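You operate a simulated robot arm through the tools that you are given. There is no shell and no other tool. Be economical: measure what you need, move in short steps, check, and stop when the job is done.

The job below is to be done with a simulated two-armed robot. You get a single attempt, and the scene is never put back.

TASK
Measure the narrow dark ring, then lay the spacer block of that width on the kit mat.
Fine: ring on the peg of the probe stand; hold the stand while you throw its lever down and up again; the ring stays there.

The check looks at the end state, three seconds after you hand in, the way a careful person would. Anything else that was tipped, shoved, dropped, spilled or broken makes it a failure.

THE ROBOT
Two 7-joint arms with two-finger grippers on one trunk, on a base that drives. Base frame: it is fixed to the floor where the robot stands at the start and does not move with it; the origin is under the middle of the robot, x ahead of it, y to its left, z up; the surface under the hand at the start is at about z = 880. Readings come in mm, rad, newtons and seconds.
The left shoulder is at the start at [33, 164, 1181], the right one opposite. With the tool pointing down near the work surface each hand reaches from about 280 to 720 mm from the robot's upright axis, wherever it stands, measured 20 degrees to its own side. Places, roughly: kit mat [500, -300, 900]; lever of the probe stand [300, 0, 900]; narrow dark ring (9x8x2 cm) [500, 0, 900]; peg of the probe stand [300, 100, 900]; probe display [800, 100, 1100]; probe stand (22x12x14 cm) [300, 100, 900]. Payload 2.45 kg a hand.
Tool frame (each hand has its own): the origin (TCP) lies between the finger pads and is the grasp point; the fingertips stand 26 mm ahead of it; z points along the fingers, y is the line along which they close. The gripper opens to 96 mm. The gripper's body begins 69 mm behind the TCP.
Orientation is that of the tool frame in the base frame, as a unit quaternion [x, y, z, w]. With the fingers straight down and closing along the base's y, the tool's x points along the base's -x, its y along +y and its z along -z.

THE INTERFACE
- The arms move only by the tool arm_command. It takes "left_plan", "right_plan" or both (then of equal length, played together; a hand with none holds still); each is a list of rows, each an object of numbers (a shift or turn left out is 0, a gripper value left out holds the last): "tx", "ty", "tz": the shift along the tool's x, y, z in m; "rx", "ry", "rz": the turn, a rotation vector about the tool's x, y, z in rad; "hand": the finger opening in m, from 0 to 0.096. In form: [{"tx": .., "ty": .., "tz": .., "rx": .., "ry": .., "rz": .., "hand": ..}, ...]. A call has 1 to 20 rows; each row shifts and turns the commanded pose from where the row before left it, along the tool's axes as they then stand. Rows are played at 5 a second. More than 50 mm and 0.15 rad between two rows, or a gripper value outside its range, and nothing of the call is played. A pose out of reach is approached as far as the arm can. The call stops where the force on the tool passes 60 N (or 10 N more than at its start, if that is more) or the arm is blocked; 0.2 s more then pass. The fingers move at their own pace and stop on an object; they squeeze with about 24 N. The grip force told is the motor's: it shows also when the fingers shut on nothing. Time passes only in rows, and 0.2 s behind the last, so rows that do not move let the fingers close. It gives the time, the measured TCP pose, the force on the tool (base axes), the opening and the grip force at its end, in the units of the frame above (readings bear some noise), with the torque about the TCP (base axes, N m) and any sound that the robot's microphone picked up, and new pictures: "views" is both (left out), scene, wrist or none (wrist: the cameras of the hands that moved).
- Cameras (640 x 400 px; columns grow to the right, rows downward): "scene" is now at [78.3, 9.3, 1640.2]; the picture's right is [0.09, -1.00, 0.00], its down [-0.87, -0.08, -0.49] and it looks along [0.49, 0.04, -0.87] (base axes); focal length 296 px, centre (320, 200). "left" rides on the left gripper at [82, -3, -98] in its tool frame; the picture's right is [0.04, 1.00, 0.00], its down [-0.73, 0.03, -0.68] and it looks along [-0.68, 0.03, 0.73] (tool axes); focal length 256 px, centre (320, 200). "right" rides on the right gripper at [82, 3, -98] in its tool frame; the picture's right is [-0.04, 1.00, 0.00], its down [-0.73, -0.03, -0.68] and it looks along [-0.68, -0.03, 0.73] (tool axes); focal length 256 px, centre (320, 200). There is no depth. A picture from a camera that has moved, and an enlarged one, comes with that camera's place and axes in the base frame and with its lens.
- slide_trunk(by): slides the trunk up (or, below 0, down) by that many mm; the arms and the scene camera ride with it, the base frame stays. It gives what a move gives, with no picture.
- steer(legs): drives the robot by 1 to 6 legs, each [ahead, left, turn to the left] in mm, mm and rad, along the robot's own axes; the way and the turn of a leg run together, so that a leg with both is an arc; at most 1500 mm and 3.142 rad a leg. The arms and the cameras ride along, it lands a little off, and it stops where it bumps. It gives what a move gives, and a new picture of the scene camera.
- head_to(pan, tilt): turns the head with the scene camera to pan (to the left, within 2.094 rad either way) and tilt (down, from -0.506 to 1.204), counted from straight ahead of the robot. It gives what a move gives, and a new picture of the scene camera.
- enlarge(camera, box): a new picture of the part [left, top, right, bottom] of that camera's present view, enlarged. The clock stands still meanwhile.
- hand_in(): hands the job in; it is judged then, once.

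Go step by step. Nothing tells you exact positions but the pictures and the camera data: compare them with the known pose of the tool, close in by small moves and look again before you grip or let go. The budget is 120 turns and 260 pictures, counting those below and the enlarged ones. Unless the task says otherwise, let go and move clear before handing in, and close with one line.

The tools are called after "Emit:" as a command line: name --argument value ..., lists and objects as JSON in quotes. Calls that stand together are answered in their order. arm_command: Moves the arms, as the interface text tells. Its arguments: {"type":"object","properties":{"left_plan":{"type":"array","items":{"type":"object","properties":{"tx":{"type":"number"},"ty":{"type":"number"},"tz":{"type":"number"},"rx":{"type":"number"},"ry":{"type":"number"},"rz":{"type":"number"},"hand":{"type":"number"}}}},"right_plan":{"type":"array","items":{"type":"object","properties":{"tx":{"type":"number"},"ty":{"type":"number"},"tz":{"type":"number"},"rx":{"type":"number"},"ry":{"type":"number"},"rz":{"type":"number"},"hand":{"type":"number"}}}},"views":{"type":"string","enum":["both","scene","wrist","none"]}},"required":[]} The other tools are called the same way: slide_trunk (by) slides the trunk up or down; steer (legs) drives the base; head_to (pan, tilt) turns the head that bears the scene camera; enlarge (camera, box) takes an enlarged picture of a part of a camera's view; hand_in () hands the job in.

At the start:

```text
clock: 0.0
left_tcp_pos: [492.9, 416.1, 1237.9]
left_tool_rot: [0.0, 1.0, 0.0, 0.0]
left_contact_force: [-1.1, -0.9, 0.5]
left_torque: [0.03, 0.01, 0.0]
left_grip_width: 96.0
left_grasp_force: 0.1
right_tcp_pos: [452.0, -15.2, 1208.4]
right_tool_rot: [0.0, 1.0, -0.001, 0.0]
right_contact_force: [-0.6, 0.1, -0.2]
right_torque: [0.0, 0.0, 0.03]
right_grip_width: 96.1
right_grasp_force: 0.1
trunk travel left (down, up): [-350.0, 217.0]
robot x, y, heading: [-5.4, -1.3, 0.002]
head pan, tilt: [0.091, 1.051]
```

scene: 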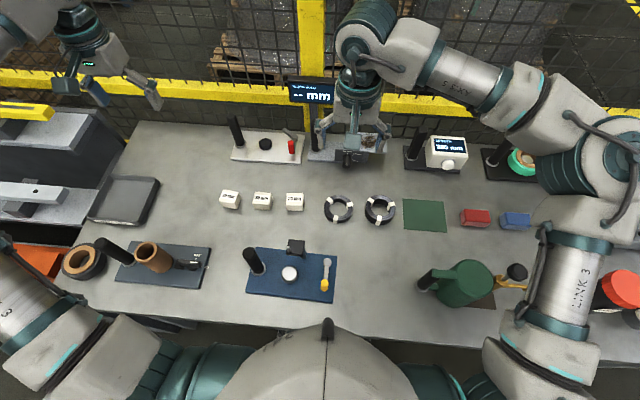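
right: 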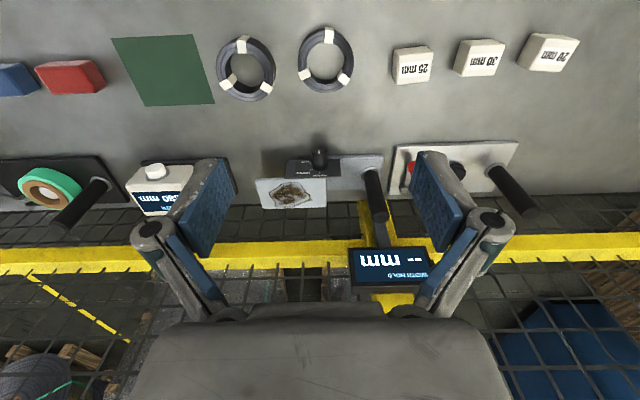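
left: 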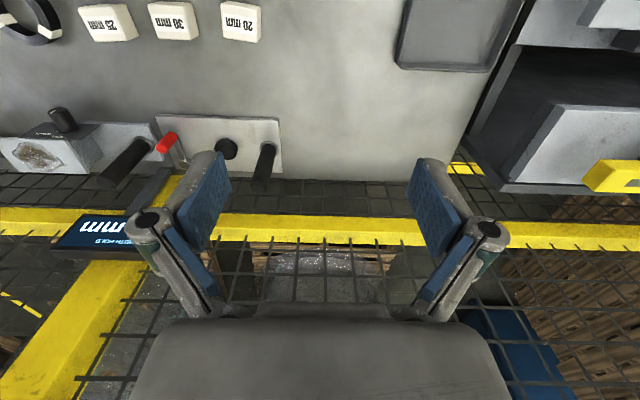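

I see two dark rings beside the green mat, three spacer blocks left of them, and a blue stand near the robot with what looks like a handle, a peg and a lever. I'll enlarge these areas to look closer.

Emit:
enlarge --camera "scene" --box '[230, 220, 350, 310]'

Emit:
enlarge --camera "scene" --box '[210, 170, 460, 240]'

Emit:
enlarge --camera "scene" --box '[220, 70, 400, 175]'

```text
4.44 times, centred on (290, 265) of scene
camera zoom: at [78.3, 9.3, 1640.2], right [0.09, -1.0, 0.0], down [-0.87, -0.08, -0.49], along [0.49, 0.04, -0.87], focal length 1317 px, centre (453, -89)
```

zoom: 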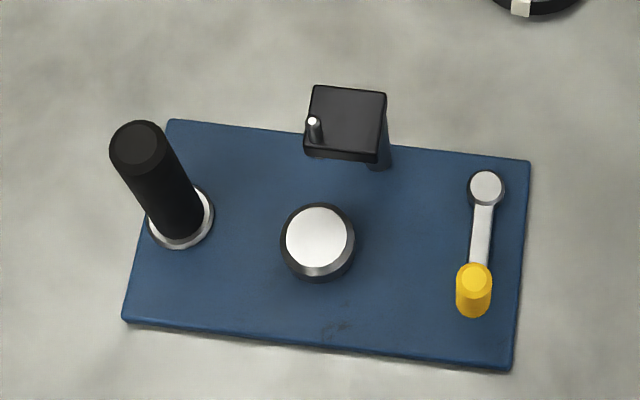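

```text
2.56 times, centred on (335, 205) of scene
camera zoom: at [78.3, 9.3, 1640.2], right [0.09, -1.0, 0.0], down [-0.87, -0.08, -0.49], along [0.49, 0.04, -0.87], focal length 759 px, centre (282, 187)
```

zoom: 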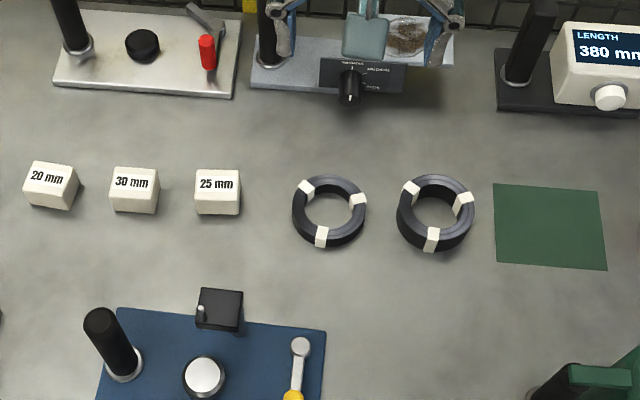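

```text
3.56 times, centred on (310, 122) of scene
camera zoom: at [78.3, 9.3, 1640.2], right [0.09, -1.0, 0.0], down [-0.87, -0.08, -0.49], along [0.49, 0.04, -0.87], focal length 1054 px, centre (356, 476)
```

zoom: 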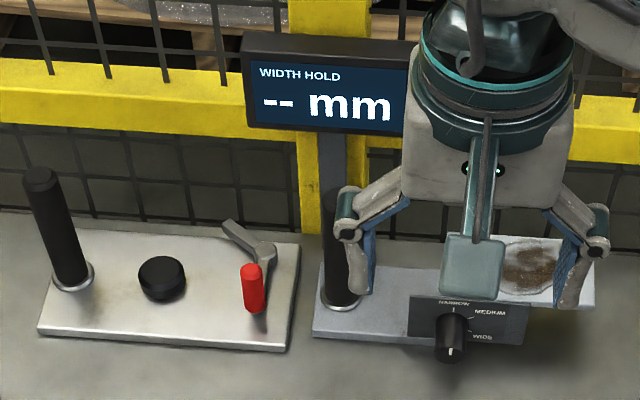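

The left ring is the shorter (narrower) one, at about (477,-6). The stand is too close to work at, so I'll look at the selector and display from the wrist camera and then back the robot off.

Emit:
enlarge --camera "right" --box '[240, 130, 440, 290]'

Emit:
steer --legs '[[-130, 0, 0]]'

```text
2.50 times, centred on (340, 210) of right
camera zoom: at [372.0, -11.1, 1307.4], right [0.04, 1.0, 0.0], down [0.73, -0.03, 0.68], along [0.68, -0.03, -0.73], focal length 640 px, centre (270, 175)
```

zoom: 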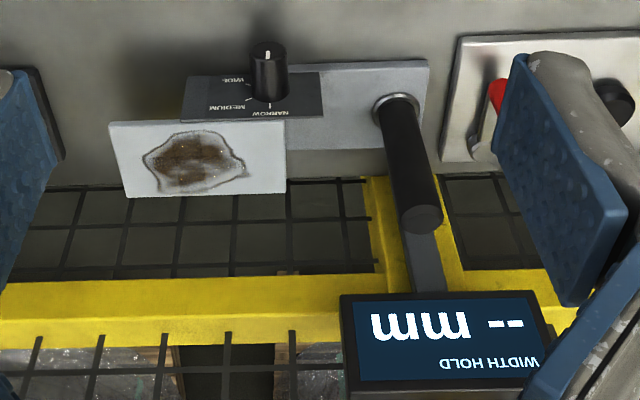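

```text
clock: 1.3
left_tcp_pos: [360.5, 415.4, 1238.3]
left_tool_rot: [-0.002, 1.0, 0.0, 0.001]
left_contact_force: [-0.4, -0.1, 0.0]
left_torque: [0.02, 0.01, 0.02]
left_grip_width: 96.4
left_grasp_force: 0.1
right_tcp_pos: [320.5, -15.4, 1210.3]
right_tool_rot: [0.001, 1.0, 0.001, 0.001]
right_contact_force: [-0.6, 0.2, 0.4]
right_torque: [0.06, 0.02, 0.03]
right_grip_width: 96.0
right_grasp_force: 0.1
trunk travel left (down, up): [-350.0, 217.0]
robot x, y, heading: [-128.6, -3.1, -0.0]
head pan, tilt: [0.091, 1.051]
camera scene: at [-49.0, 9.4, 1640.0], right [0.09, -1.0, 0.0], down [-0.87, -0.08, -0.49], along [0.49, 0.04, -0.87], focal length 296 px, centre (320, 200)
```

scene: 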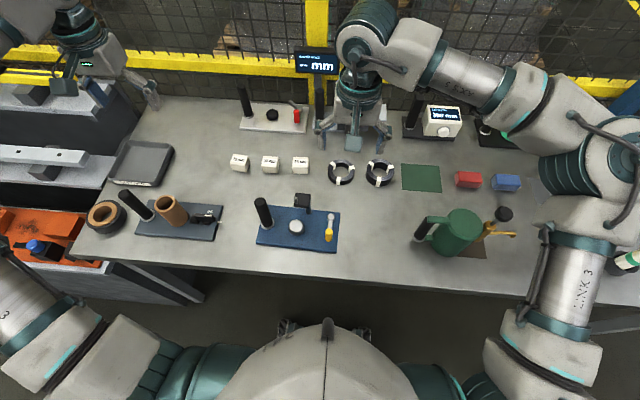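

The base has backed off by 125 mm. Next I'll bring the right hand over the narrow ring, and move the left hand in so its camera sees the stand.

Emit:
arm_command --right_plan '[{"tx": -0.04, "tz": 0.04}, {"tx": -0.04, "tz": 0.04}, {"tx": -0.04, "tz": 0.04}, {"tx": -0.037, "tz": 0.04}, {}]' --left_plan '[{"ty": -0.045, "tx": 0.01}, {"ty": -0.045, "tx": 0.01}, {"ty": -0.045, "tx": 0.01}, {"ty": -0.045, "tx": 0.01}, {"ty": -0.045, "tx": 0.01}]' --views "both"

```text
refused: row 1 steps farther than a row can; nothing moved
```

Emit:
arm_command --right_plan '[{"tx": -0.034, "tz": 0.034}, {"tx": -0.034, "tz": 0.034}, {"tx": -0.034, "tz": 0.034}, {"tx": -0.034, "tz": 0.034}, {"tx": -0.02, "tz": 0.02}, {}]' --left_plan '[{"ty": -0.045, "tx": 0.01}, {"ty": -0.045, "tx": 0.01}, {"ty": -0.045, "tx": 0.01}, {"ty": -0.045, "tx": 0.01}, {"ty": -0.045, "tx": 0.01}, {}]' --views "both"

```text
clock: 2.7
left_tcp_pos: [304.1, 190.4, 1242.1]
left_tool_rot: [-0.002, 1.0, 0.0, 0.004]
left_contact_force: [-0.6, -0.9, 1.3]
left_torque: [0.0, 0.01, 0.02]
left_grip_width: 96.0
left_grasp_force: 0.1
right_tcp_pos: [472.5, -16.6, 1057.2]
right_tool_rot: [0.0, 1.0, 0.002, 0.004]
right_contact_force: [-0.7, 0.7, 0.8]
right_torque: [0.01, 0.01, 0.02]
right_grip_width: 96.3
right_grasp_force: 0.1
trunk travel left (down, up): [-350.0, 217.0]
robot x, y, heading: [-128.2, 1.8, -0.002]
head pan, tilt: [0.091, 1.051]
camera scene: at [-52.4, 7.9, 1640.3], right [0.09, -1.0, 0.0], down [-0.87, -0.08, -0.49], along [0.49, 0.04, -0.87], focal length 296 px, centre (320, 200)
camera right: at [390.1, -12.3, 1155.9], right [0.04, 1.0, 0.0], down [0.73, -0.03, 0.68], along [0.68, -0.03, -0.73], focal length 256 px, centre (320, 200)
camera left: at [222.4, 184.5, 1339.6], right [-0.04, 1.0, 0.0], down [0.73, 0.03, 0.68], along [0.68, 0.03, -0.73], focal length 256 px, centre (320, 200)
```

scene: 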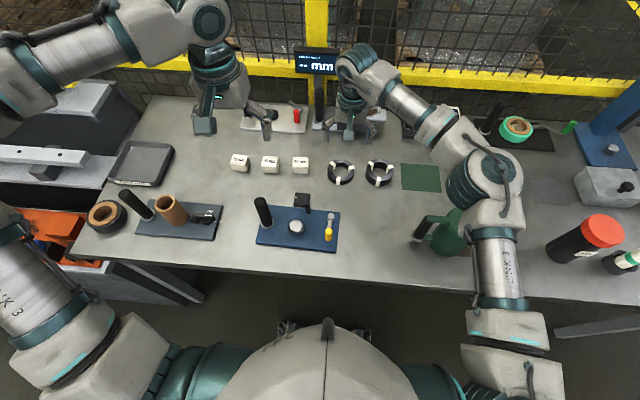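
right: 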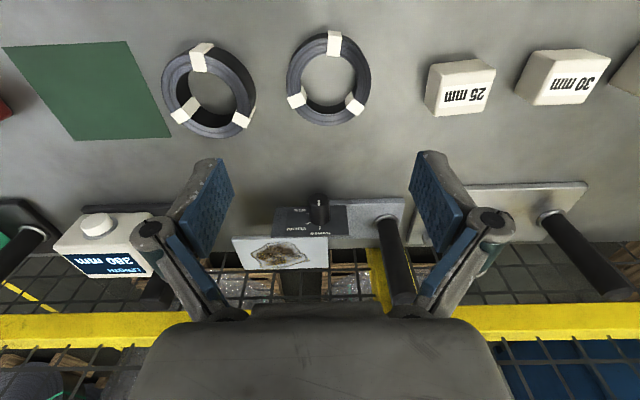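
left: 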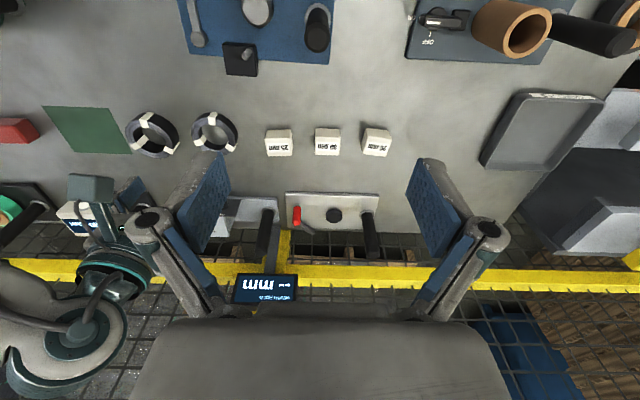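

The narrow ring sits at about (479,-8.5). I'll check the stand geometry closer before descending.

Emit:
enlarge --camera "scene" --box '[240, 180, 360, 260]'

Emit:
arm_command --right_plan '[{"tx": -0.0065, "ty": 0.008, "tz": 0.02}, {"tz": 0.03, "rz": 0.045}, {"tz": 0.03, "rz": 0.045}, {}]' --left_plan '[{"tx": 0.04}, {"tx": 0.04}, {"tx": 0.04}, {"tx": 0.03}]' --views "wrist"

```text
5.00 times, centred on (300, 220) of scene
camera zoom: at [-52.4, 7.9, 1640.3], right [0.09, -1.0, 0.0], down [-0.87, -0.08, -0.49], along [0.49, 0.04, -0.87], focal length 1482 px, centre (420, 100)
```

zoom: 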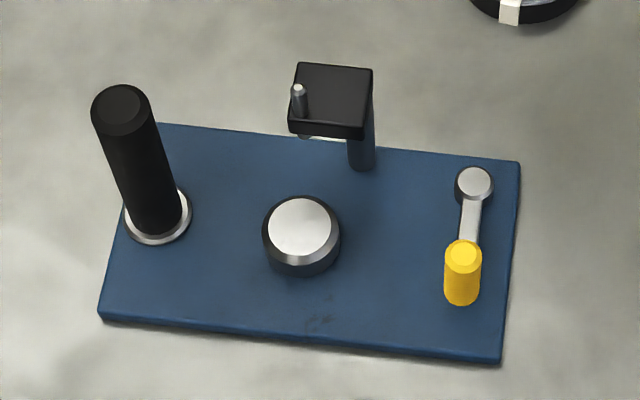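

```text
clock: 3.7
left_tcp_pos: [153.6, 188.8, 1240.9]
left_tool_rot: [-0.001, 1.0, 0.0, 0.004]
left_contact_force: [0.1, 0.4, -0.2]
left_torque: [0.03, -0.03, 0.0]
left_grip_width: 96.0
left_grasp_force: 0.1
right_tcp_pos: [477.9, -9.5, 977.9]
right_tool_rot: [0.045, 0.999, 0.002, 0.004]
right_contact_force: [-0.2, -0.3, -0.1]
right_torque: [0.02, -0.01, 0.02]
right_grip_width: 95.7
right_grasp_force: 0.0
trunk travel left (down, up): [-350.0, 217.0]
robot x, y, heading: [-131.8, -2.1, -0.0]
head pan, tilt: [0.091, 1.051]
camera right: at [396.6, 2.0, 1075.6], right [0.13, 0.99, 0.0], down [0.72, -0.1, 0.68], along [0.68, -0.09, -0.73], focal length 256 px, centre (320, 200)
camera left: at [71.8, 184.2, 1339.0], right [-0.04, 1.0, 0.0], down [0.73, 0.03, 0.69], along [0.68, 0.03, -0.73], focal length 256 px, centre (320, 200)
```

right: 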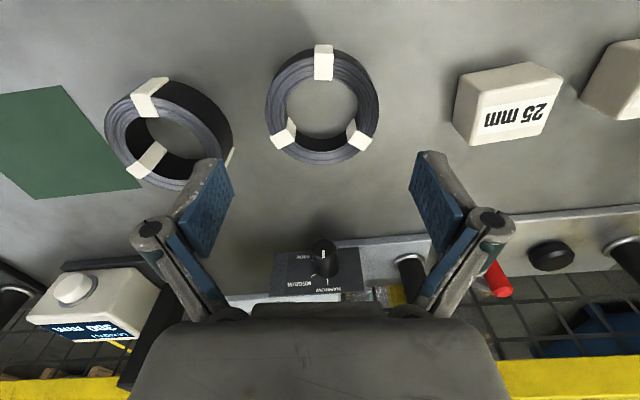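
left: 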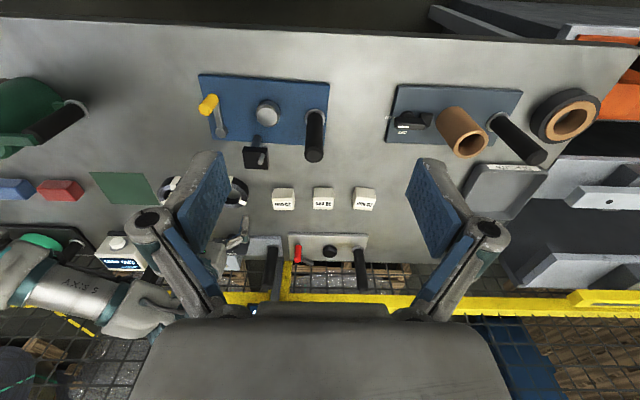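

The two ring estimates differ by a few millimetres, so I'll enlarge the wrist view for a better fix.

Emit:
enlarge --camera "right" --box '[240, 20, 400, 180]'

Emit:
enlarge --camera "left" --box '[180, 60, 350, 190]'

```text
2.50 times, centred on (320, 100) of right
camera zoom: at [396.6, 2.0, 1075.6], right [0.13, 0.99, 0.0], down [0.72, -0.1, 0.68], along [0.68, -0.09, -0.73], focal length 640 px, centre (320, 450)
```

zoom: 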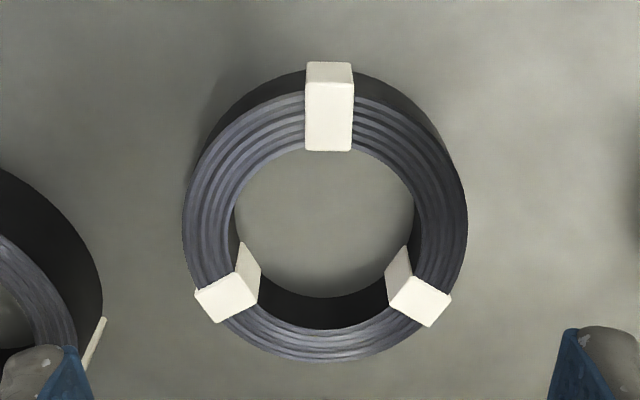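

```text
3.08 times, centred on (265, 125) of left
camera zoom: at [71.8, 184.2, 1339.0], right [-0.04, 1.0, 0.0], down [0.73, 0.03, 0.69], along [0.68, 0.03, -0.73], focal length 788 px, centre (489, 431)
```

zoom: 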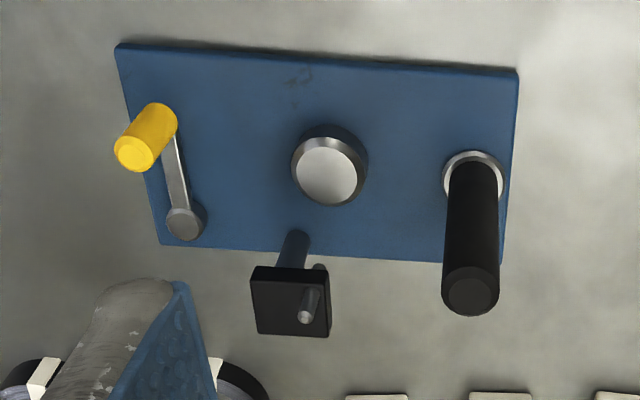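

The ring's centre works out to about x 473. I'll shift 5 mm toward the robot, descend around the ring and look before gripping.

Emit:
arm_command --right_plan '[{"tx": 0.005, "ty": 0.001, "tz": 0.02}, {"tz": 0.02}, {"tz": 0.012}, {}]' --views "wrist"

```text
clock: 4.7
left_tcp_pos: [155.6, 189.6, 1240.0]
left_tool_rot: [-0.001, 1.0, -0.001, 0.003]
left_contact_force: [0.2, -0.2, 0.2]
left_torque: [0.02, 0.03, 0.03]
left_grip_width: 95.9
left_grasp_force: 0.1
right_tcp_pos: [474.2, -5.5, 924.5]
right_tool_rot: [0.046, 0.999, 0.002, 0.002]
right_contact_force: [0.8, -0.3, 0.5]
right_torque: [0.01, 0.03, 0.01]
right_grip_width: 95.9
right_grasp_force: 0.1
trunk travel left (down, up): [-350.0, 217.0]
robot x, y, heading: [-126.7, 0.1, -0.001]
head pan, tilt: [0.091, 1.051]
camera right: at [393.6, 4.8, 1023.1], right [0.13, 0.99, 0.0], down [0.72, -0.1, 0.68], along [0.68, -0.09, -0.73], focal length 256 px, centre (320, 200)
```

right: 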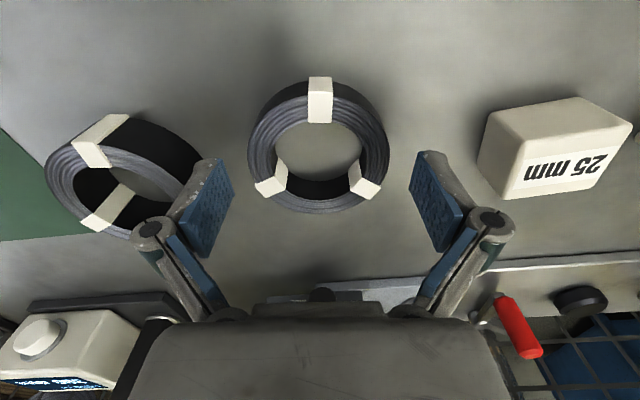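

The ring's centre is still about 4 mm nearer the robot, so I'll correct that, drop to z≈911 and close.

Emit:
arm_command --right_plan '[{"tx": 0.005, "ty": -0.001}, {"tz": 0.013}, {}]' --views "wrist"

```text
clock: 5.5
left_tcp_pos: [155.5, 188.3, 1241.0]
left_tool_rot: [-0.001, 1.0, 0.001, 0.003]
left_contact_force: [-0.3, 0.6, -0.9]
left_torque: [-0.02, 0.0, -0.01]
left_grip_width: 96.0
left_grasp_force: 0.0
right_tcp_pos: [470.8, -7.1, 910.3]
right_tool_rot: [0.046, 0.999, 0.001, 0.002]
right_contact_force: [0.1, -1.0, -0.1]
right_torque: [-0.01, 0.0, 0.01]
right_grip_width: 96.2
right_grasp_force: 0.1
trunk travel left (down, up): [-350.0, 217.0]
robot x, y, heading: [-130.2, -1.6, -0.001]
head pan, tilt: [0.091, 1.051]
camera right: at [389.0, 4.1, 1009.9], right [0.13, 0.99, 0.0], down [0.72, -0.1, 0.68], along [0.68, -0.09, -0.73], focal length 256 px, centre (320, 200)
```

right: 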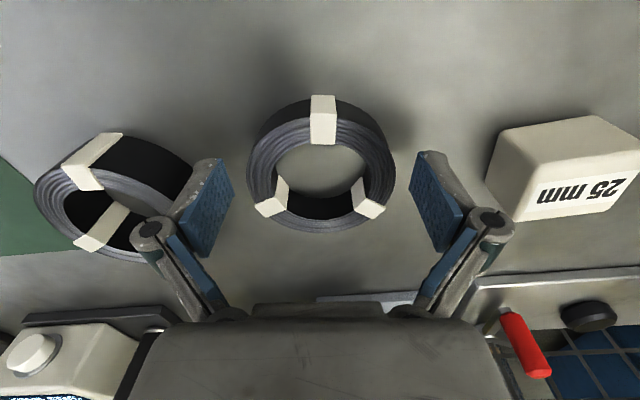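

Alignment is good. Closing on the ring.

Emit:
arm_command --right_plan '[{"tx": 0.002, "hand": 0.086}, {"hand": 0.074}, {"hand": 0.06}, {}, {}]' --views "wrist"

```text
clock: 6.7
left_tcp_pos: [154.9, 189.6, 1241.0]
left_tool_rot: [-0.001, 1.0, 0.0, 0.003]
left_contact_force: [0.4, 0.3, 0.4]
left_torque: [0.02, 0.03, 0.03]
left_grip_width: 95.9
left_grasp_force: 0.0
right_tcp_pos: [467.4, -7.5, 912.1]
right_tool_rot: [0.045, 0.999, 0.002, 0.003]
right_contact_force: [0.1, 2.0, 8.1]
right_torque: [0.04, 0.11, -0.06]
right_grip_width: 76.4
right_grasp_force: 23.5
trunk travel left (down, up): [-350.0, 217.0]
robot x, y, heading: [-131.5, 1.1, -0.004]
head pan, tilt: [0.091, 1.051]
camera right: at [386.6, 4.4, 1010.9], right [0.13, 0.99, 0.0], down [0.72, -0.1, 0.68], along [0.68, -0.09, -0.73], focal length 256 px, centre (320, 200)
```

right: 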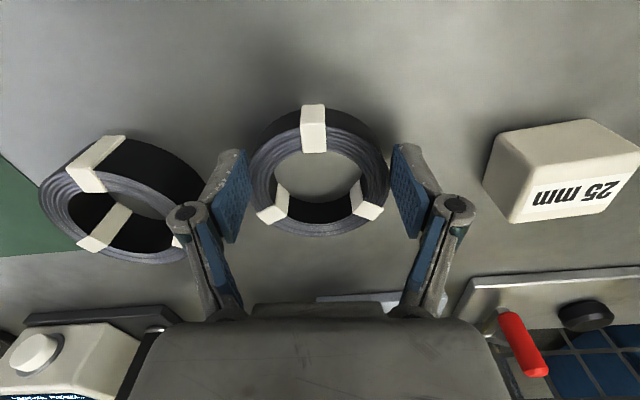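

Gripped at 76 mm. I'll lift it and check.

Emit:
arm_command --right_plan '[{"tz": -0.02}, {"tz": -0.04}, {"tz": -0.04}, {"tz": -0.04}, {}]' --views "both"

```text
clock: 7.9
left_tcp_pos: [156.4, 187.7, 1239.1]
left_tool_rot: [-0.001, 1.0, 0.001, 0.003]
left_contact_force: [-0.5, -0.3, 0.5]
left_torque: [-0.01, 0.03, -0.02]
left_grip_width: 96.0
left_grasp_force: 0.0
right_tcp_pos: [468.4, -7.6, 1052.5]
right_tool_rot: [0.046, 0.999, 0.002, 0.003]
right_contact_force: [0.2, -0.9, -1.6]
right_torque: [-0.03, 0.0, 0.02]
right_grip_width: 75.9
right_grasp_force: 23.9
trunk travel left (down, up): [-350.0, 217.0]
robot x, y, heading: [-132.5, -3.0, 0.002]
head pan, tilt: [0.091, 1.051]
camera scene: at [-52.0, 8.3, 1640.2], right [0.09, -1.0, 0.0], down [-0.87, -0.08, -0.49], along [0.49, 0.04, -0.87], focal length 296 px, centre (320, 200)
camera right: at [387.5, 4.3, 1151.1], right [0.13, 0.99, 0.0], down [0.72, -0.1, 0.68], along [0.68, -0.09, -0.73], focal length 256 px, centre (320, 200)
```

scene: 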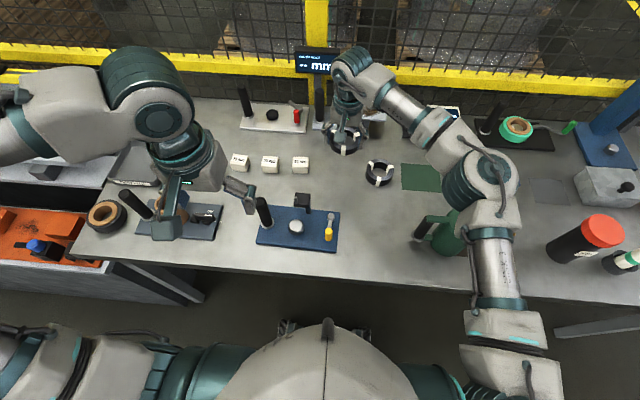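
right: 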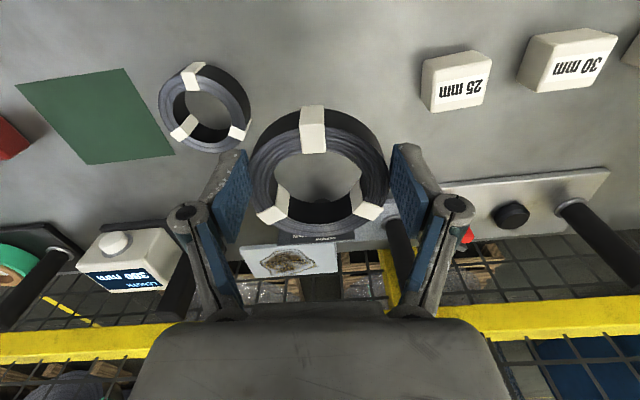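

The ring is held. The probe head overhangs the ring's seat on the peg, and the handle post is close, so a hand leaning back toward the robot clears both better. I'll set the ring back down in the same place and regrasp it with the hand tilted.

Emit:
arm_command --right_plan '[{"tz": 0.045}, {"tz": 0.045}, {"tz": 0.04}, {"tz": 0.009}, {}, {"hand": 0.08}, {"hand": 0.092}, {}]' --views "wrist"

```text
clock: 9.7
left_tcp_pos: [156.7, 189.8, 1240.4]
left_tool_rot: [-0.001, 1.0, 0.0, 0.004]
left_contact_force: [-0.6, -0.4, 0.5]
left_torque: [0.01, 0.03, -0.02]
left_grip_width: 96.1
left_grasp_force: 0.0
right_tcp_pos: [467.9, -7.0, 912.9]
right_tool_rot: [0.045, 0.999, 0.002, 0.003]
right_contact_force: [-0.3, 0.9, 0.4]
right_torque: [-0.01, 0.02, 0.0]
right_grip_width: 92.2
right_grasp_force: 0.0
trunk travel left (down, up): [-350.0, 217.0]
robot x, y, heading: [-130.0, 0.8, -0.002]
head pan, tilt: [0.091, 1.051]
camera right: at [387.0, 3.5, 1011.0], right [0.13, 0.99, 0.0], down [0.72, -0.1, 0.68], along [0.68, -0.09, -0.73], focal length 256 px, centre (320, 200)
```

right: 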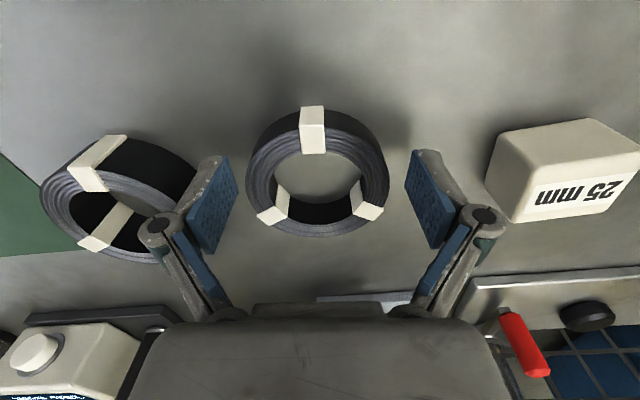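

The ring is back where it was. I'll tilt the open hand in place, leaning back toward the robot.

Emit:
arm_command --right_plan '[{"tz": -0.006, "tx": 0.0065, "hand": 0.096}, {"ry": -0.113}, {"ry": -0.113}, {"ry": -0.112}, {"ry": -0.112}, {}]' --views "both"

```text
clock: 11.1
left_tcp_pos: [156.2, 188.0, 1242.1]
left_tool_rot: [0.0, 1.0, 0.001, 0.004]
left_contact_force: [-0.6, 0.3, 0.0]
left_torque: [-0.02, 0.01, 0.0]
left_grip_width: 95.9
left_grasp_force: 0.1
right_tcp_pos: [460.4, -7.8, 918.9]
right_tool_rot: [0.045, 0.973, -0.009, 0.227]
right_contact_force: [-0.3, 0.4, 0.1]
right_torque: [0.0, 0.0, 0.01]
right_grip_width: 96.1
right_grasp_force: 0.1
trunk travel left (down, up): [-350.0, 217.0]
robot x, y, heading: [-130.2, 0.0, 0.0]
head pan, tilt: [0.091, 1.051]
camera scene: at [-52.4, 7.9, 1640.2], right [0.09, -1.0, 0.0], down [-0.87, -0.08, -0.49], along [0.49, 0.04, -0.87], focal length 296 px, centre (320, 200)
camera right: at [346.3, 7.4, 971.5], right [0.13, 0.99, 0.02], down [0.35, -0.06, 0.93], along [0.93, -0.11, -0.36], focal length 256 px, centre (320, 200)
```

scene: 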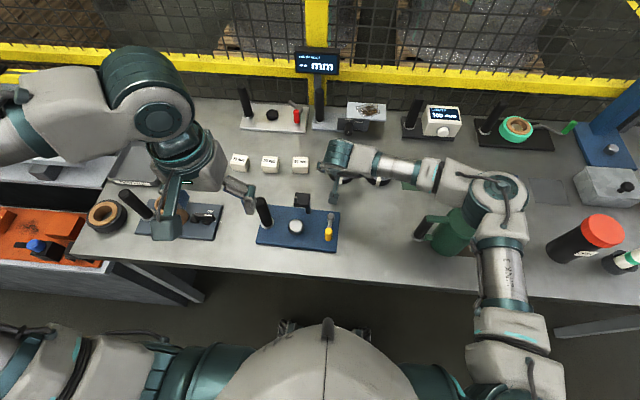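
right: 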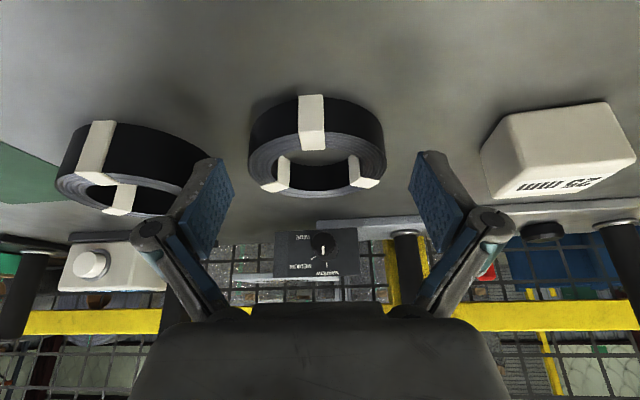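

The tilt came out at about 26°. I'll lower 6 mm and close.

Emit:
arm_command --right_plan '[{"tz": 0.0048, "tx": 0.0036}, {"hand": 0.086}, {"hand": 0.074}, {"hand": 0.06}, {}, {}]' --views "wrist"

```text
clock: 12.5
left_tcp_pos: [153.0, 190.2, 1242.0]
left_tool_rot: [-0.001, 1.0, 0.0, 0.005]
left_contact_force: [-1.2, -0.4, 0.3]
left_torque: [-0.01, 0.04, -0.04]
left_grip_width: 96.0
left_grasp_force: 0.1
right_tcp_pos: [458.2, -6.7, 918.4]
right_tool_rot: [0.044, 0.972, -0.008, 0.23]
right_contact_force: [-3.0, 0.3, 25.0]
right_torque: [0.24, -0.31, 0.14]
right_grip_width: 60.7
right_grasp_force: 23.7
trunk travel left (down, up): [-350.0, 217.0]
robot x, y, heading: [-127.5, -1.8, -0.001]
head pan, tilt: [0.091, 1.051]
camera right: at [342.8, 8.3, 969.4], right [0.13, 0.99, 0.02], down [0.35, -0.07, 0.94], along [0.93, -0.11, -0.35], focal length 256 px, centre (320, 200)
```

right: 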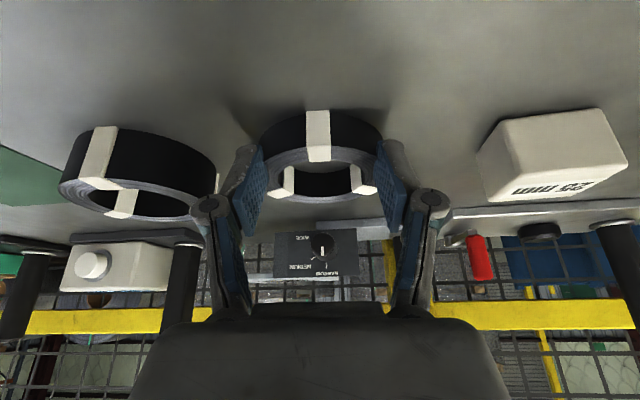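

The fingers closed to 61 mm with upward force, so they slipped off the rim or rode up on the ring. I'll open and look.

Emit:
arm_command --right_plan '[{"hand": 0.075}, {"hand": 0.096}, {}]' --views "wrist"

Emit:
enlarge --camera "right" --box '[200, 80, 460, 260]'

```text
clock: 13.3
left_tcp_pos: [156.1, 189.0, 1241.4]
left_tool_rot: [-0.001, 1.0, 0.0, 0.003]
left_contact_force: [0.7, 0.3, -1.3]
left_torque: [0.0, 0.03, 0.02]
left_grip_width: 96.0
left_grasp_force: 0.0
right_tcp_pos: [459.6, -7.0, 912.5]
right_tool_rot: [0.045, 0.973, -0.009, 0.226]
right_contact_force: [0.5, -1.0, -0.7]
right_torque: [0.01, -0.02, 0.01]
right_grip_width: 96.0
right_grasp_force: 0.1
trunk travel left (down, up): [-350.0, 217.0]
robot x, y, heading: [-131.1, 3.2, -0.001]
head pan, tilt: [0.091, 1.051]
camera right: at [344.8, 7.7, 965.4], right [0.13, 0.99, 0.02], down [0.36, -0.06, 0.93], along [0.93, -0.11, -0.36], focal length 256 px, centre (320, 200)
```

right: 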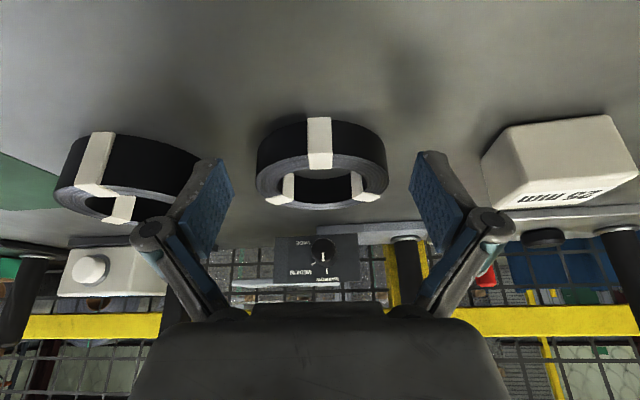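

```text
2.22 times, centred on (330, 170) of right
camera zoom: at [344.8, 7.7, 965.4], right [0.13, 0.99, 0.02], down [0.36, -0.06, 0.93], along [0.93, -0.11, -0.36], focal length 569 px, centre (298, 267)
```

zoom: 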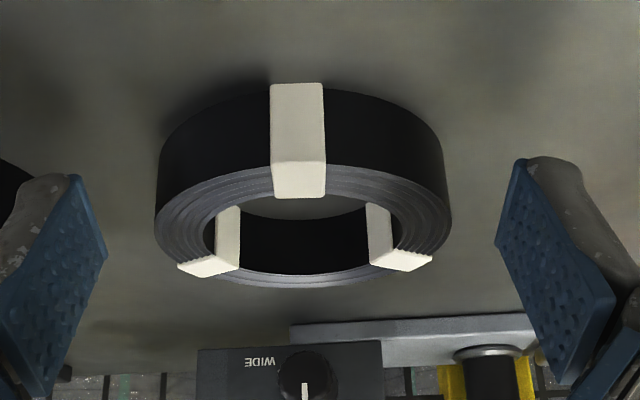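

The chord grip pushed the ring ahead to about x 482, so my contact point was roughly 13 mm short. I'll move forward 13 mm and look.

Emit:
arm_command --right_plan '[{"tx": -0.0117, "tz": 0.0056, "ty": 0.001}, {}]' --views "wrist"

Emit:
enlarge --camera "right" --box '[200, 80, 460, 260]'

```text
clock: 13.9
left_tcp_pos: [157.0, 189.5, 1240.4]
left_tool_rot: [-0.001, 1.0, -0.001, 0.003]
left_contact_force: [0.1, 0.6, 0.5]
left_torque: [-0.03, 0.02, 0.03]
left_grip_width: 96.0
left_grasp_force: 0.0
right_tcp_pos: [472.5, -6.9, 912.7]
right_tool_rot: [0.045, 0.973, -0.009, 0.227]
right_contact_force: [-0.6, 0.3, -0.2]
right_torque: [0.03, 0.0, -0.01]
right_grip_width: 96.1
right_grasp_force: 0.0
trunk travel left (down, up): [-350.0, 217.0]
robot x, y, heading: [-131.3, 0.8, 0.0]
head pan, tilt: [0.091, 1.051]
camera right: at [358.4, 7.7, 965.8], right [0.13, 0.99, 0.02], down [0.36, -0.06, 0.93], along [0.93, -0.11, -0.36], focal length 256 px, centre (320, 200)
```

right: 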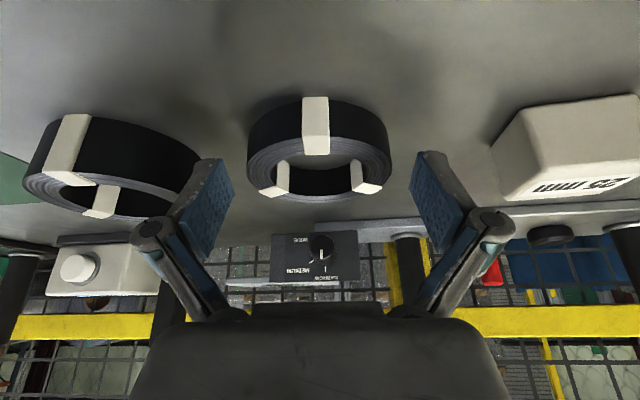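

```text
2.22 times, centred on (330, 170) of right
camera zoom: at [358.4, 7.7, 965.8], right [0.13, 0.99, 0.02], down [0.36, -0.06, 0.93], along [0.93, -0.11, -0.36], focal length 569 px, centre (298, 267)
```

zoom: 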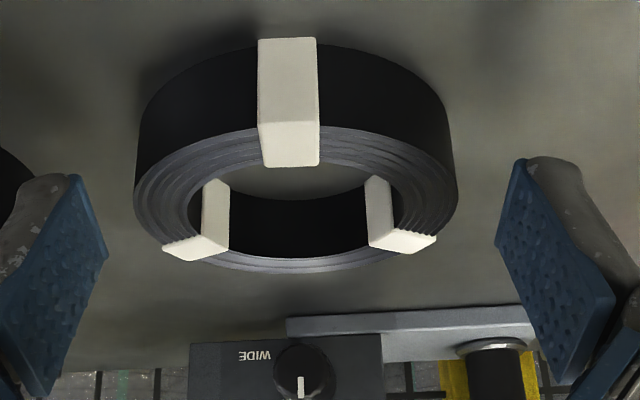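

The ring now lies level with the pad contact point. Closing.

Emit:
arm_command --right_plan '[{"tx": 0.002, "hand": 0.086}, {"hand": 0.076}, {"hand": 0.066}, {}, {}]' --views "wrist"

```text
clock: 15.1
left_tcp_pos: [155.0, 189.5, 1240.5]
left_tool_rot: [-0.001, 1.0, 0.0, 0.003]
left_contact_force: [0.2, -0.2, 0.7]
left_torque: [-0.01, 0.03, 0.01]
left_grip_width: 96.1
left_grasp_force: 0.1
right_tcp_pos: [471.5, -6.8, 913.9]
right_tool_rot: [0.046, 0.973, -0.009, 0.228]
right_contact_force: [-1.8, 2.3, 11.0]
right_torque: [-0.48, -0.12, -0.05]
right_grip_width: 74.0
right_grasp_force: 24.4
trunk travel left (down, up): [-350.0, 217.0]
robot x, y, heading: [-129.8, 1.0, 0.004]
head pan, tilt: [0.091, 1.051]
camera right: at [355.7, 8.4, 966.2], right [0.13, 0.99, 0.02], down [0.35, -0.06, 0.93], along [0.93, -0.11, -0.36], focal length 256 px, centre (320, 200)
```

right: 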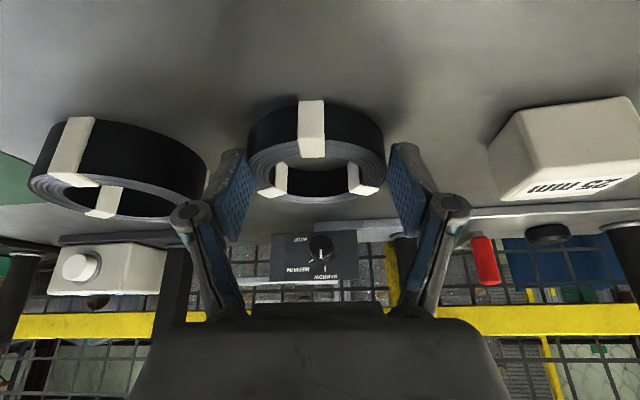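

Gripped at 74 mm with fingertips lightly touching the table. I'll lift and check.

Emit:
arm_command --right_plan '[{"tx": -0.0086, "tz": -0.018}, {"tx": -0.0172, "tz": -0.036}, {"tx": -0.0172, "tz": -0.036}, {}]' --views "both"

Emit:
enlarge --camera "right" --box '[200, 80, 460, 260]'

```text
clock: 16.1
left_tcp_pos: [156.3, 188.8, 1240.8]
left_tool_rot: [-0.001, 1.0, 0.0, 0.003]
left_contact_force: [-0.5, 0.1, 0.5]
left_torque: [-0.02, 0.03, -0.02]
left_grip_width: 95.8
left_grasp_force: 0.0
right_tcp_pos: [470.6, -7.1, 1012.1]
right_tool_rot: [0.044, 0.973, -0.009, 0.224]
right_contact_force: [-0.9, -0.1, 0.3]
right_torque: [0.01, 0.02, -0.04]
right_grip_width: 66.1
right_grasp_force: 0.1
trunk travel left (down, up): [-350.0, 217.0]
robot x, y, heading: [-131.1, 0.6, 0.002]
head pan, tilt: [0.091, 1.051]
camera scene: at [-51.8, 8.0, 1640.2], right [0.09, -1.0, 0.0], down [-0.87, -0.08, -0.49], along [0.49, 0.04, -0.87], focal length 296 px, centre (320, 200)
camera right: at [355.9, 7.6, 1065.3], right [0.13, 0.99, 0.02], down [0.36, -0.06, 0.93], along [0.93, -0.11, -0.36], focal length 256 px, centre (320, 200)
```

scene: 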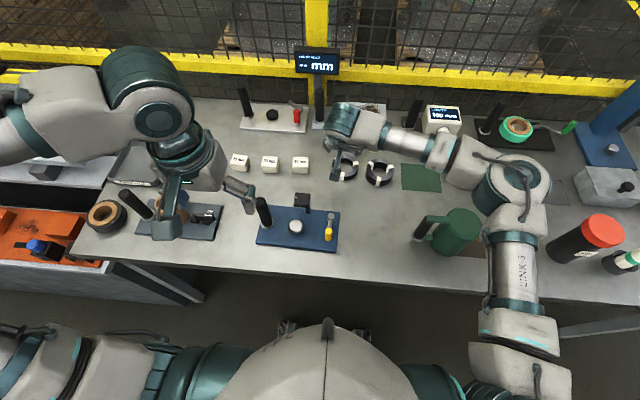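
right: 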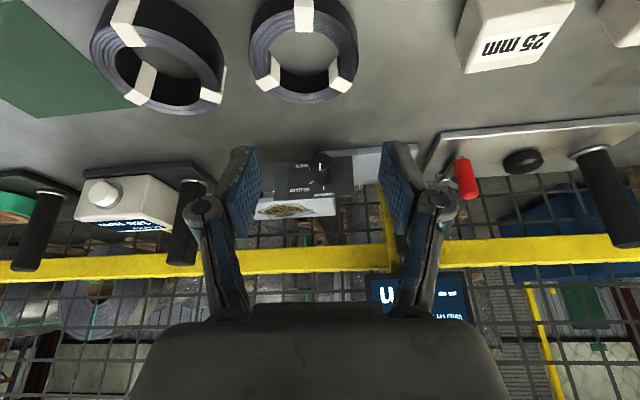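

```text
2.22 times, centred on (330, 170) of right
camera zoom: at [355.9, 7.6, 1065.3], right [0.13, 0.99, 0.02], down [0.36, -0.06, 0.93], along [0.93, -0.11, -0.36], focal length 569 px, centre (298, 267)
```

zoom: 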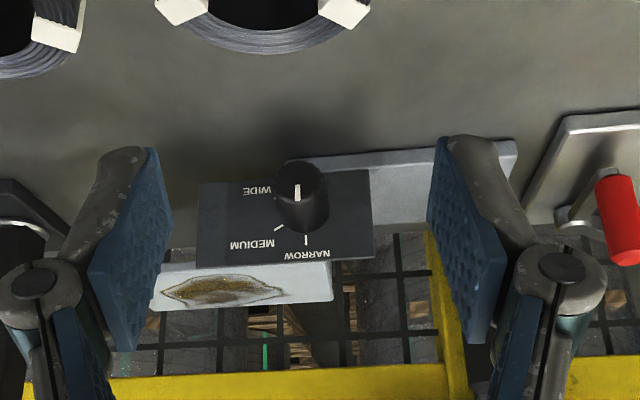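

The ring slipped out, staying flat on the table and shifting slightly; steep tilting grips it poorly. I'll reduce the tilt to about 0.2 rad, open up and look again.

Emit:
arm_command --right_plan '[{"ry": 0.13, "hand": 0.096}, {"ry": 0.12}, {"tx": -0.005, "ty": -0.008}, {}, {}]' --views "both"

Emit:
enlarge --camera "right" --box '[240, 20, 400, 180]'

```text
clock: 17.3
left_tcp_pos: [156.8, 188.8, 1239.9]
left_tool_rot: [-0.001, 1.0, 0.0, 0.003]
left_contact_force: [0.3, -0.9, -0.8]
left_torque: [0.05, -0.04, 0.0]
left_grip_width: 96.1
left_grasp_force: 0.1
right_tcp_pos: [474.8, -16.4, 1013.1]
right_tool_rot: [0.044, 0.994, -0.003, 0.103]
right_contact_force: [-0.4, -0.5, 0.2]
right_torque: [0.04, -0.01, 0.0]
right_grip_width: 95.8
right_grasp_force: 0.1
trunk travel left (down, up): [-350.0, 217.0]
robot x, y, heading: [-130.6, 1.0, -0.002]
head pan, tilt: [0.091, 1.051]
camera scene: at [-52.2, 8.0, 1640.2], right [0.09, -1.0, 0.0], down [-0.87, -0.08, -0.49], along [0.49, 0.04, -0.87], focal length 296 px, centre (320, 200)
camera right: at [376.5, -2.8, 1093.5], right [0.13, 0.99, 0.01], down [0.57, -0.08, 0.81], along [0.81, -0.1, -0.58], focal length 256 px, centre (320, 200)
```

scene: 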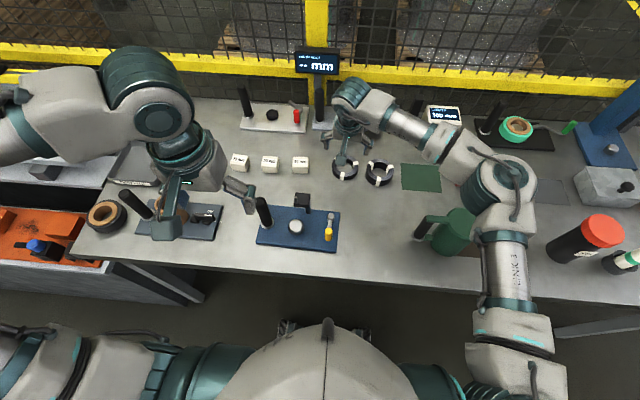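
right: 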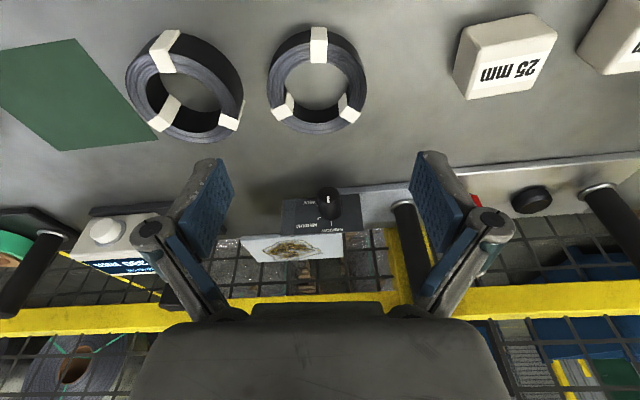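

```text
2.50 times, centred on (320, 100) of right
camera zoom: at [376.5, -2.8, 1093.5], right [0.13, 0.99, 0.01], down [0.57, -0.08, 0.81], along [0.81, -0.1, -0.58], focal length 640 px, centre (320, 450)
```

zoom: 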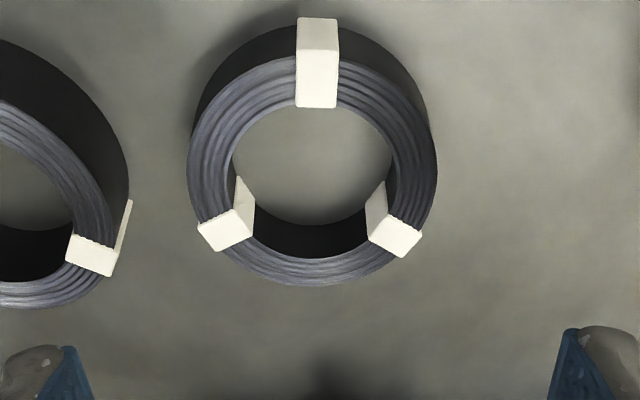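

The ring is now at about (491,-19). I'll go down toward it with the shallow tilt and check just above.

Emit:
arm_command --right_plan '[{"tx": 0.002, "ty": -0.0025, "tz": 0.04}, {"tx": 0.004, "tz": 0.04}, {"tx": 0.0005, "tz": 0.003}, {}]' --views "wrist"

Emit:
enlarge --camera "right" --box '[200, 80, 440, 230]'

Emit:
enlarge --camera "scene" --box '[310, 130, 420, 200]'

```text
clock: 18.3
left_tcp_pos: [157.2, 188.5, 1240.7]
left_tool_rot: [-0.001, 1.0, 0.0, 0.003]
left_contact_force: [0.0, -0.1, 0.1]
left_torque: [0.03, 0.02, -0.02]
left_grip_width: 95.9
left_grasp_force: 0.0
right_tcp_pos: [482.9, -18.1, 930.7]
right_tool_rot: [0.045, 0.994, -0.003, 0.103]
right_contact_force: [1.0, 0.4, 0.4]
right_torque: [0.02, -0.01, 0.0]
right_grip_width: 96.2
right_grasp_force: 0.0
trunk travel left (down, up): [-350.0, 217.0]
robot x, y, heading: [-130.4, -1.6, -0.002]
head pan, tilt: [0.091, 1.051]
camera right: at [385.5, -5.5, 1010.4], right [0.13, 0.99, 0.01], down [0.57, -0.08, 0.81], along [0.81, -0.1, -0.58], focal length 256 px, centre (320, 200)
```

right: 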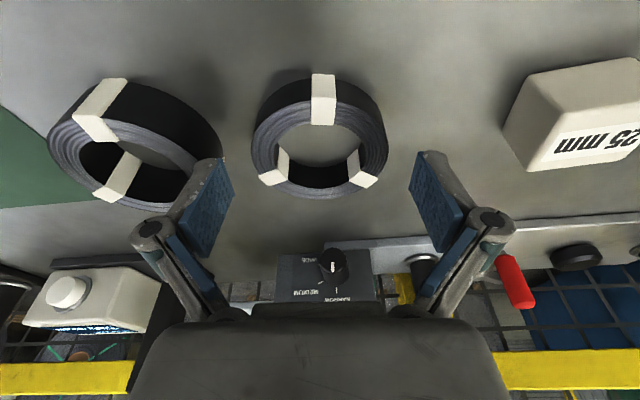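

```text
2.67 times, centred on (320, 155) of right
camera zoom: at [385.5, -5.5, 1010.4], right [0.13, 0.99, 0.01], down [0.57, -0.08, 0.81], along [0.81, -0.1, -0.58], focal length 683 px, centre (320, 320)
```

zoom: 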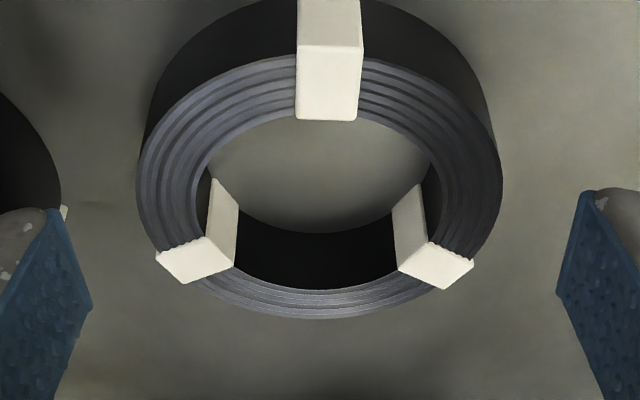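

```text
5.71 times, centred on (365, 165) of scene
camera zoom: at [-52.3, 8.1, 1640.3], right [0.09, -1.0, 0.0], down [-0.87, -0.08, -0.49], along [0.49, 0.04, -0.87], focal length 1693 px, centre (63, 400)
```

zoom: 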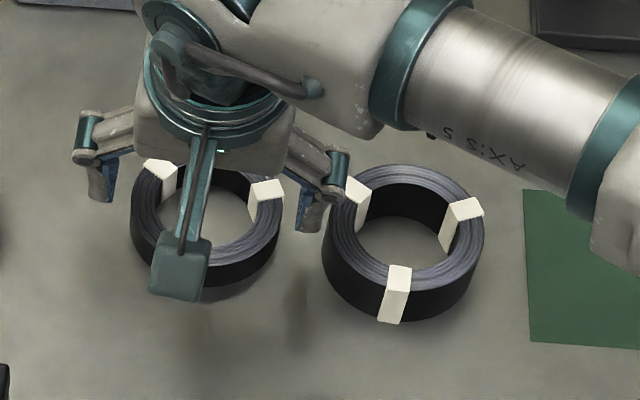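

From the scene view, the ring centre is at about (487,-19.5), nearly centred between the fingertips. I'll narrow slightly to keep clear of the wide ring, lower to z≈914 and close.

Emit:
arm_command --right_plan '[{"ty": -0.001, "hand": 0.091}, {"tx": 0.004, "tz": 0.01}, {"tx": 0.002, "tz": 0.006}, {"hand": 0.084}, {"hand": 0.076}, {"hand": 0.066}, {}, {}]' --views "both"

Emit:
enlarge --camera "scene" --box '[310, 130, 420, 200]'

```text
clock: 20.1
left_tcp_pos: [155.2, 188.4, 1240.6]
left_tool_rot: [-0.001, 1.0, 0.0, 0.003]
left_contact_force: [0.0, 0.6, 0.4]
left_torque: [0.01, 0.0, -0.01]
left_grip_width: 96.1
left_grasp_force: 0.2
right_tcp_pos: [478.9, -18.6, 912.9]
right_tool_rot: [0.045, 0.994, -0.004, 0.103]
right_contact_force: [-6.8, 0.9, 19.0]
right_torque: [0.42, -0.08, 0.08]
right_grip_width: 77.3
right_grasp_force: 14.7
trunk travel left (down, up): [-350.0, 217.0]
robot x, y, heading: [-132.7, 1.8, -0.004]
head pan, tilt: [0.091, 1.051]
camera scene: at [-57.5, 8.3, 1640.5], right [0.09, -1.0, 0.0], down [-0.86, -0.08, -0.5], along [0.49, 0.04, -0.87], focal length 296 px, centre (320, 200)
camera right: at [381.3, -5.7, 994.1], right [0.13, 0.99, 0.01], down [0.57, -0.08, 0.81], along [0.81, -0.1, -0.58], focal length 256 px, centre (320, 200)
```

scene: 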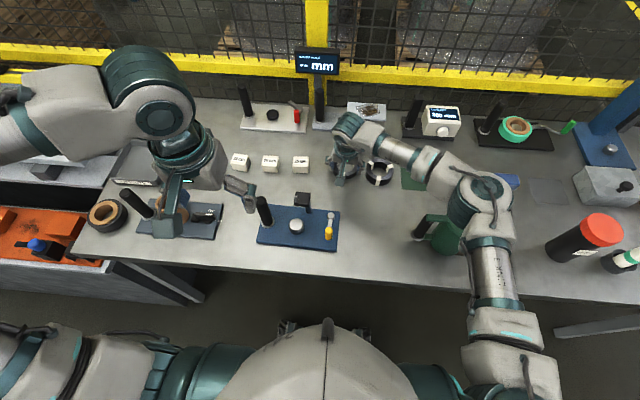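
right: 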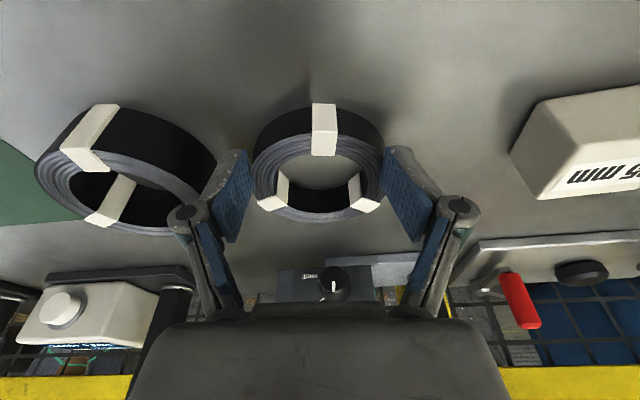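

```text
5.71 times, centred on (365, 165) of scene
camera zoom: at [-57.5, 8.3, 1640.5], right [0.09, -1.0, 0.0], down [-0.86, -0.08, -0.5], along [0.49, 0.04, -0.87], focal length 1693 px, centre (63, 400)
```

zoom: 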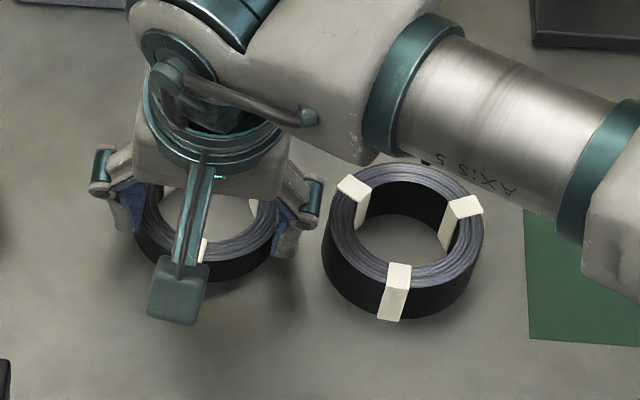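

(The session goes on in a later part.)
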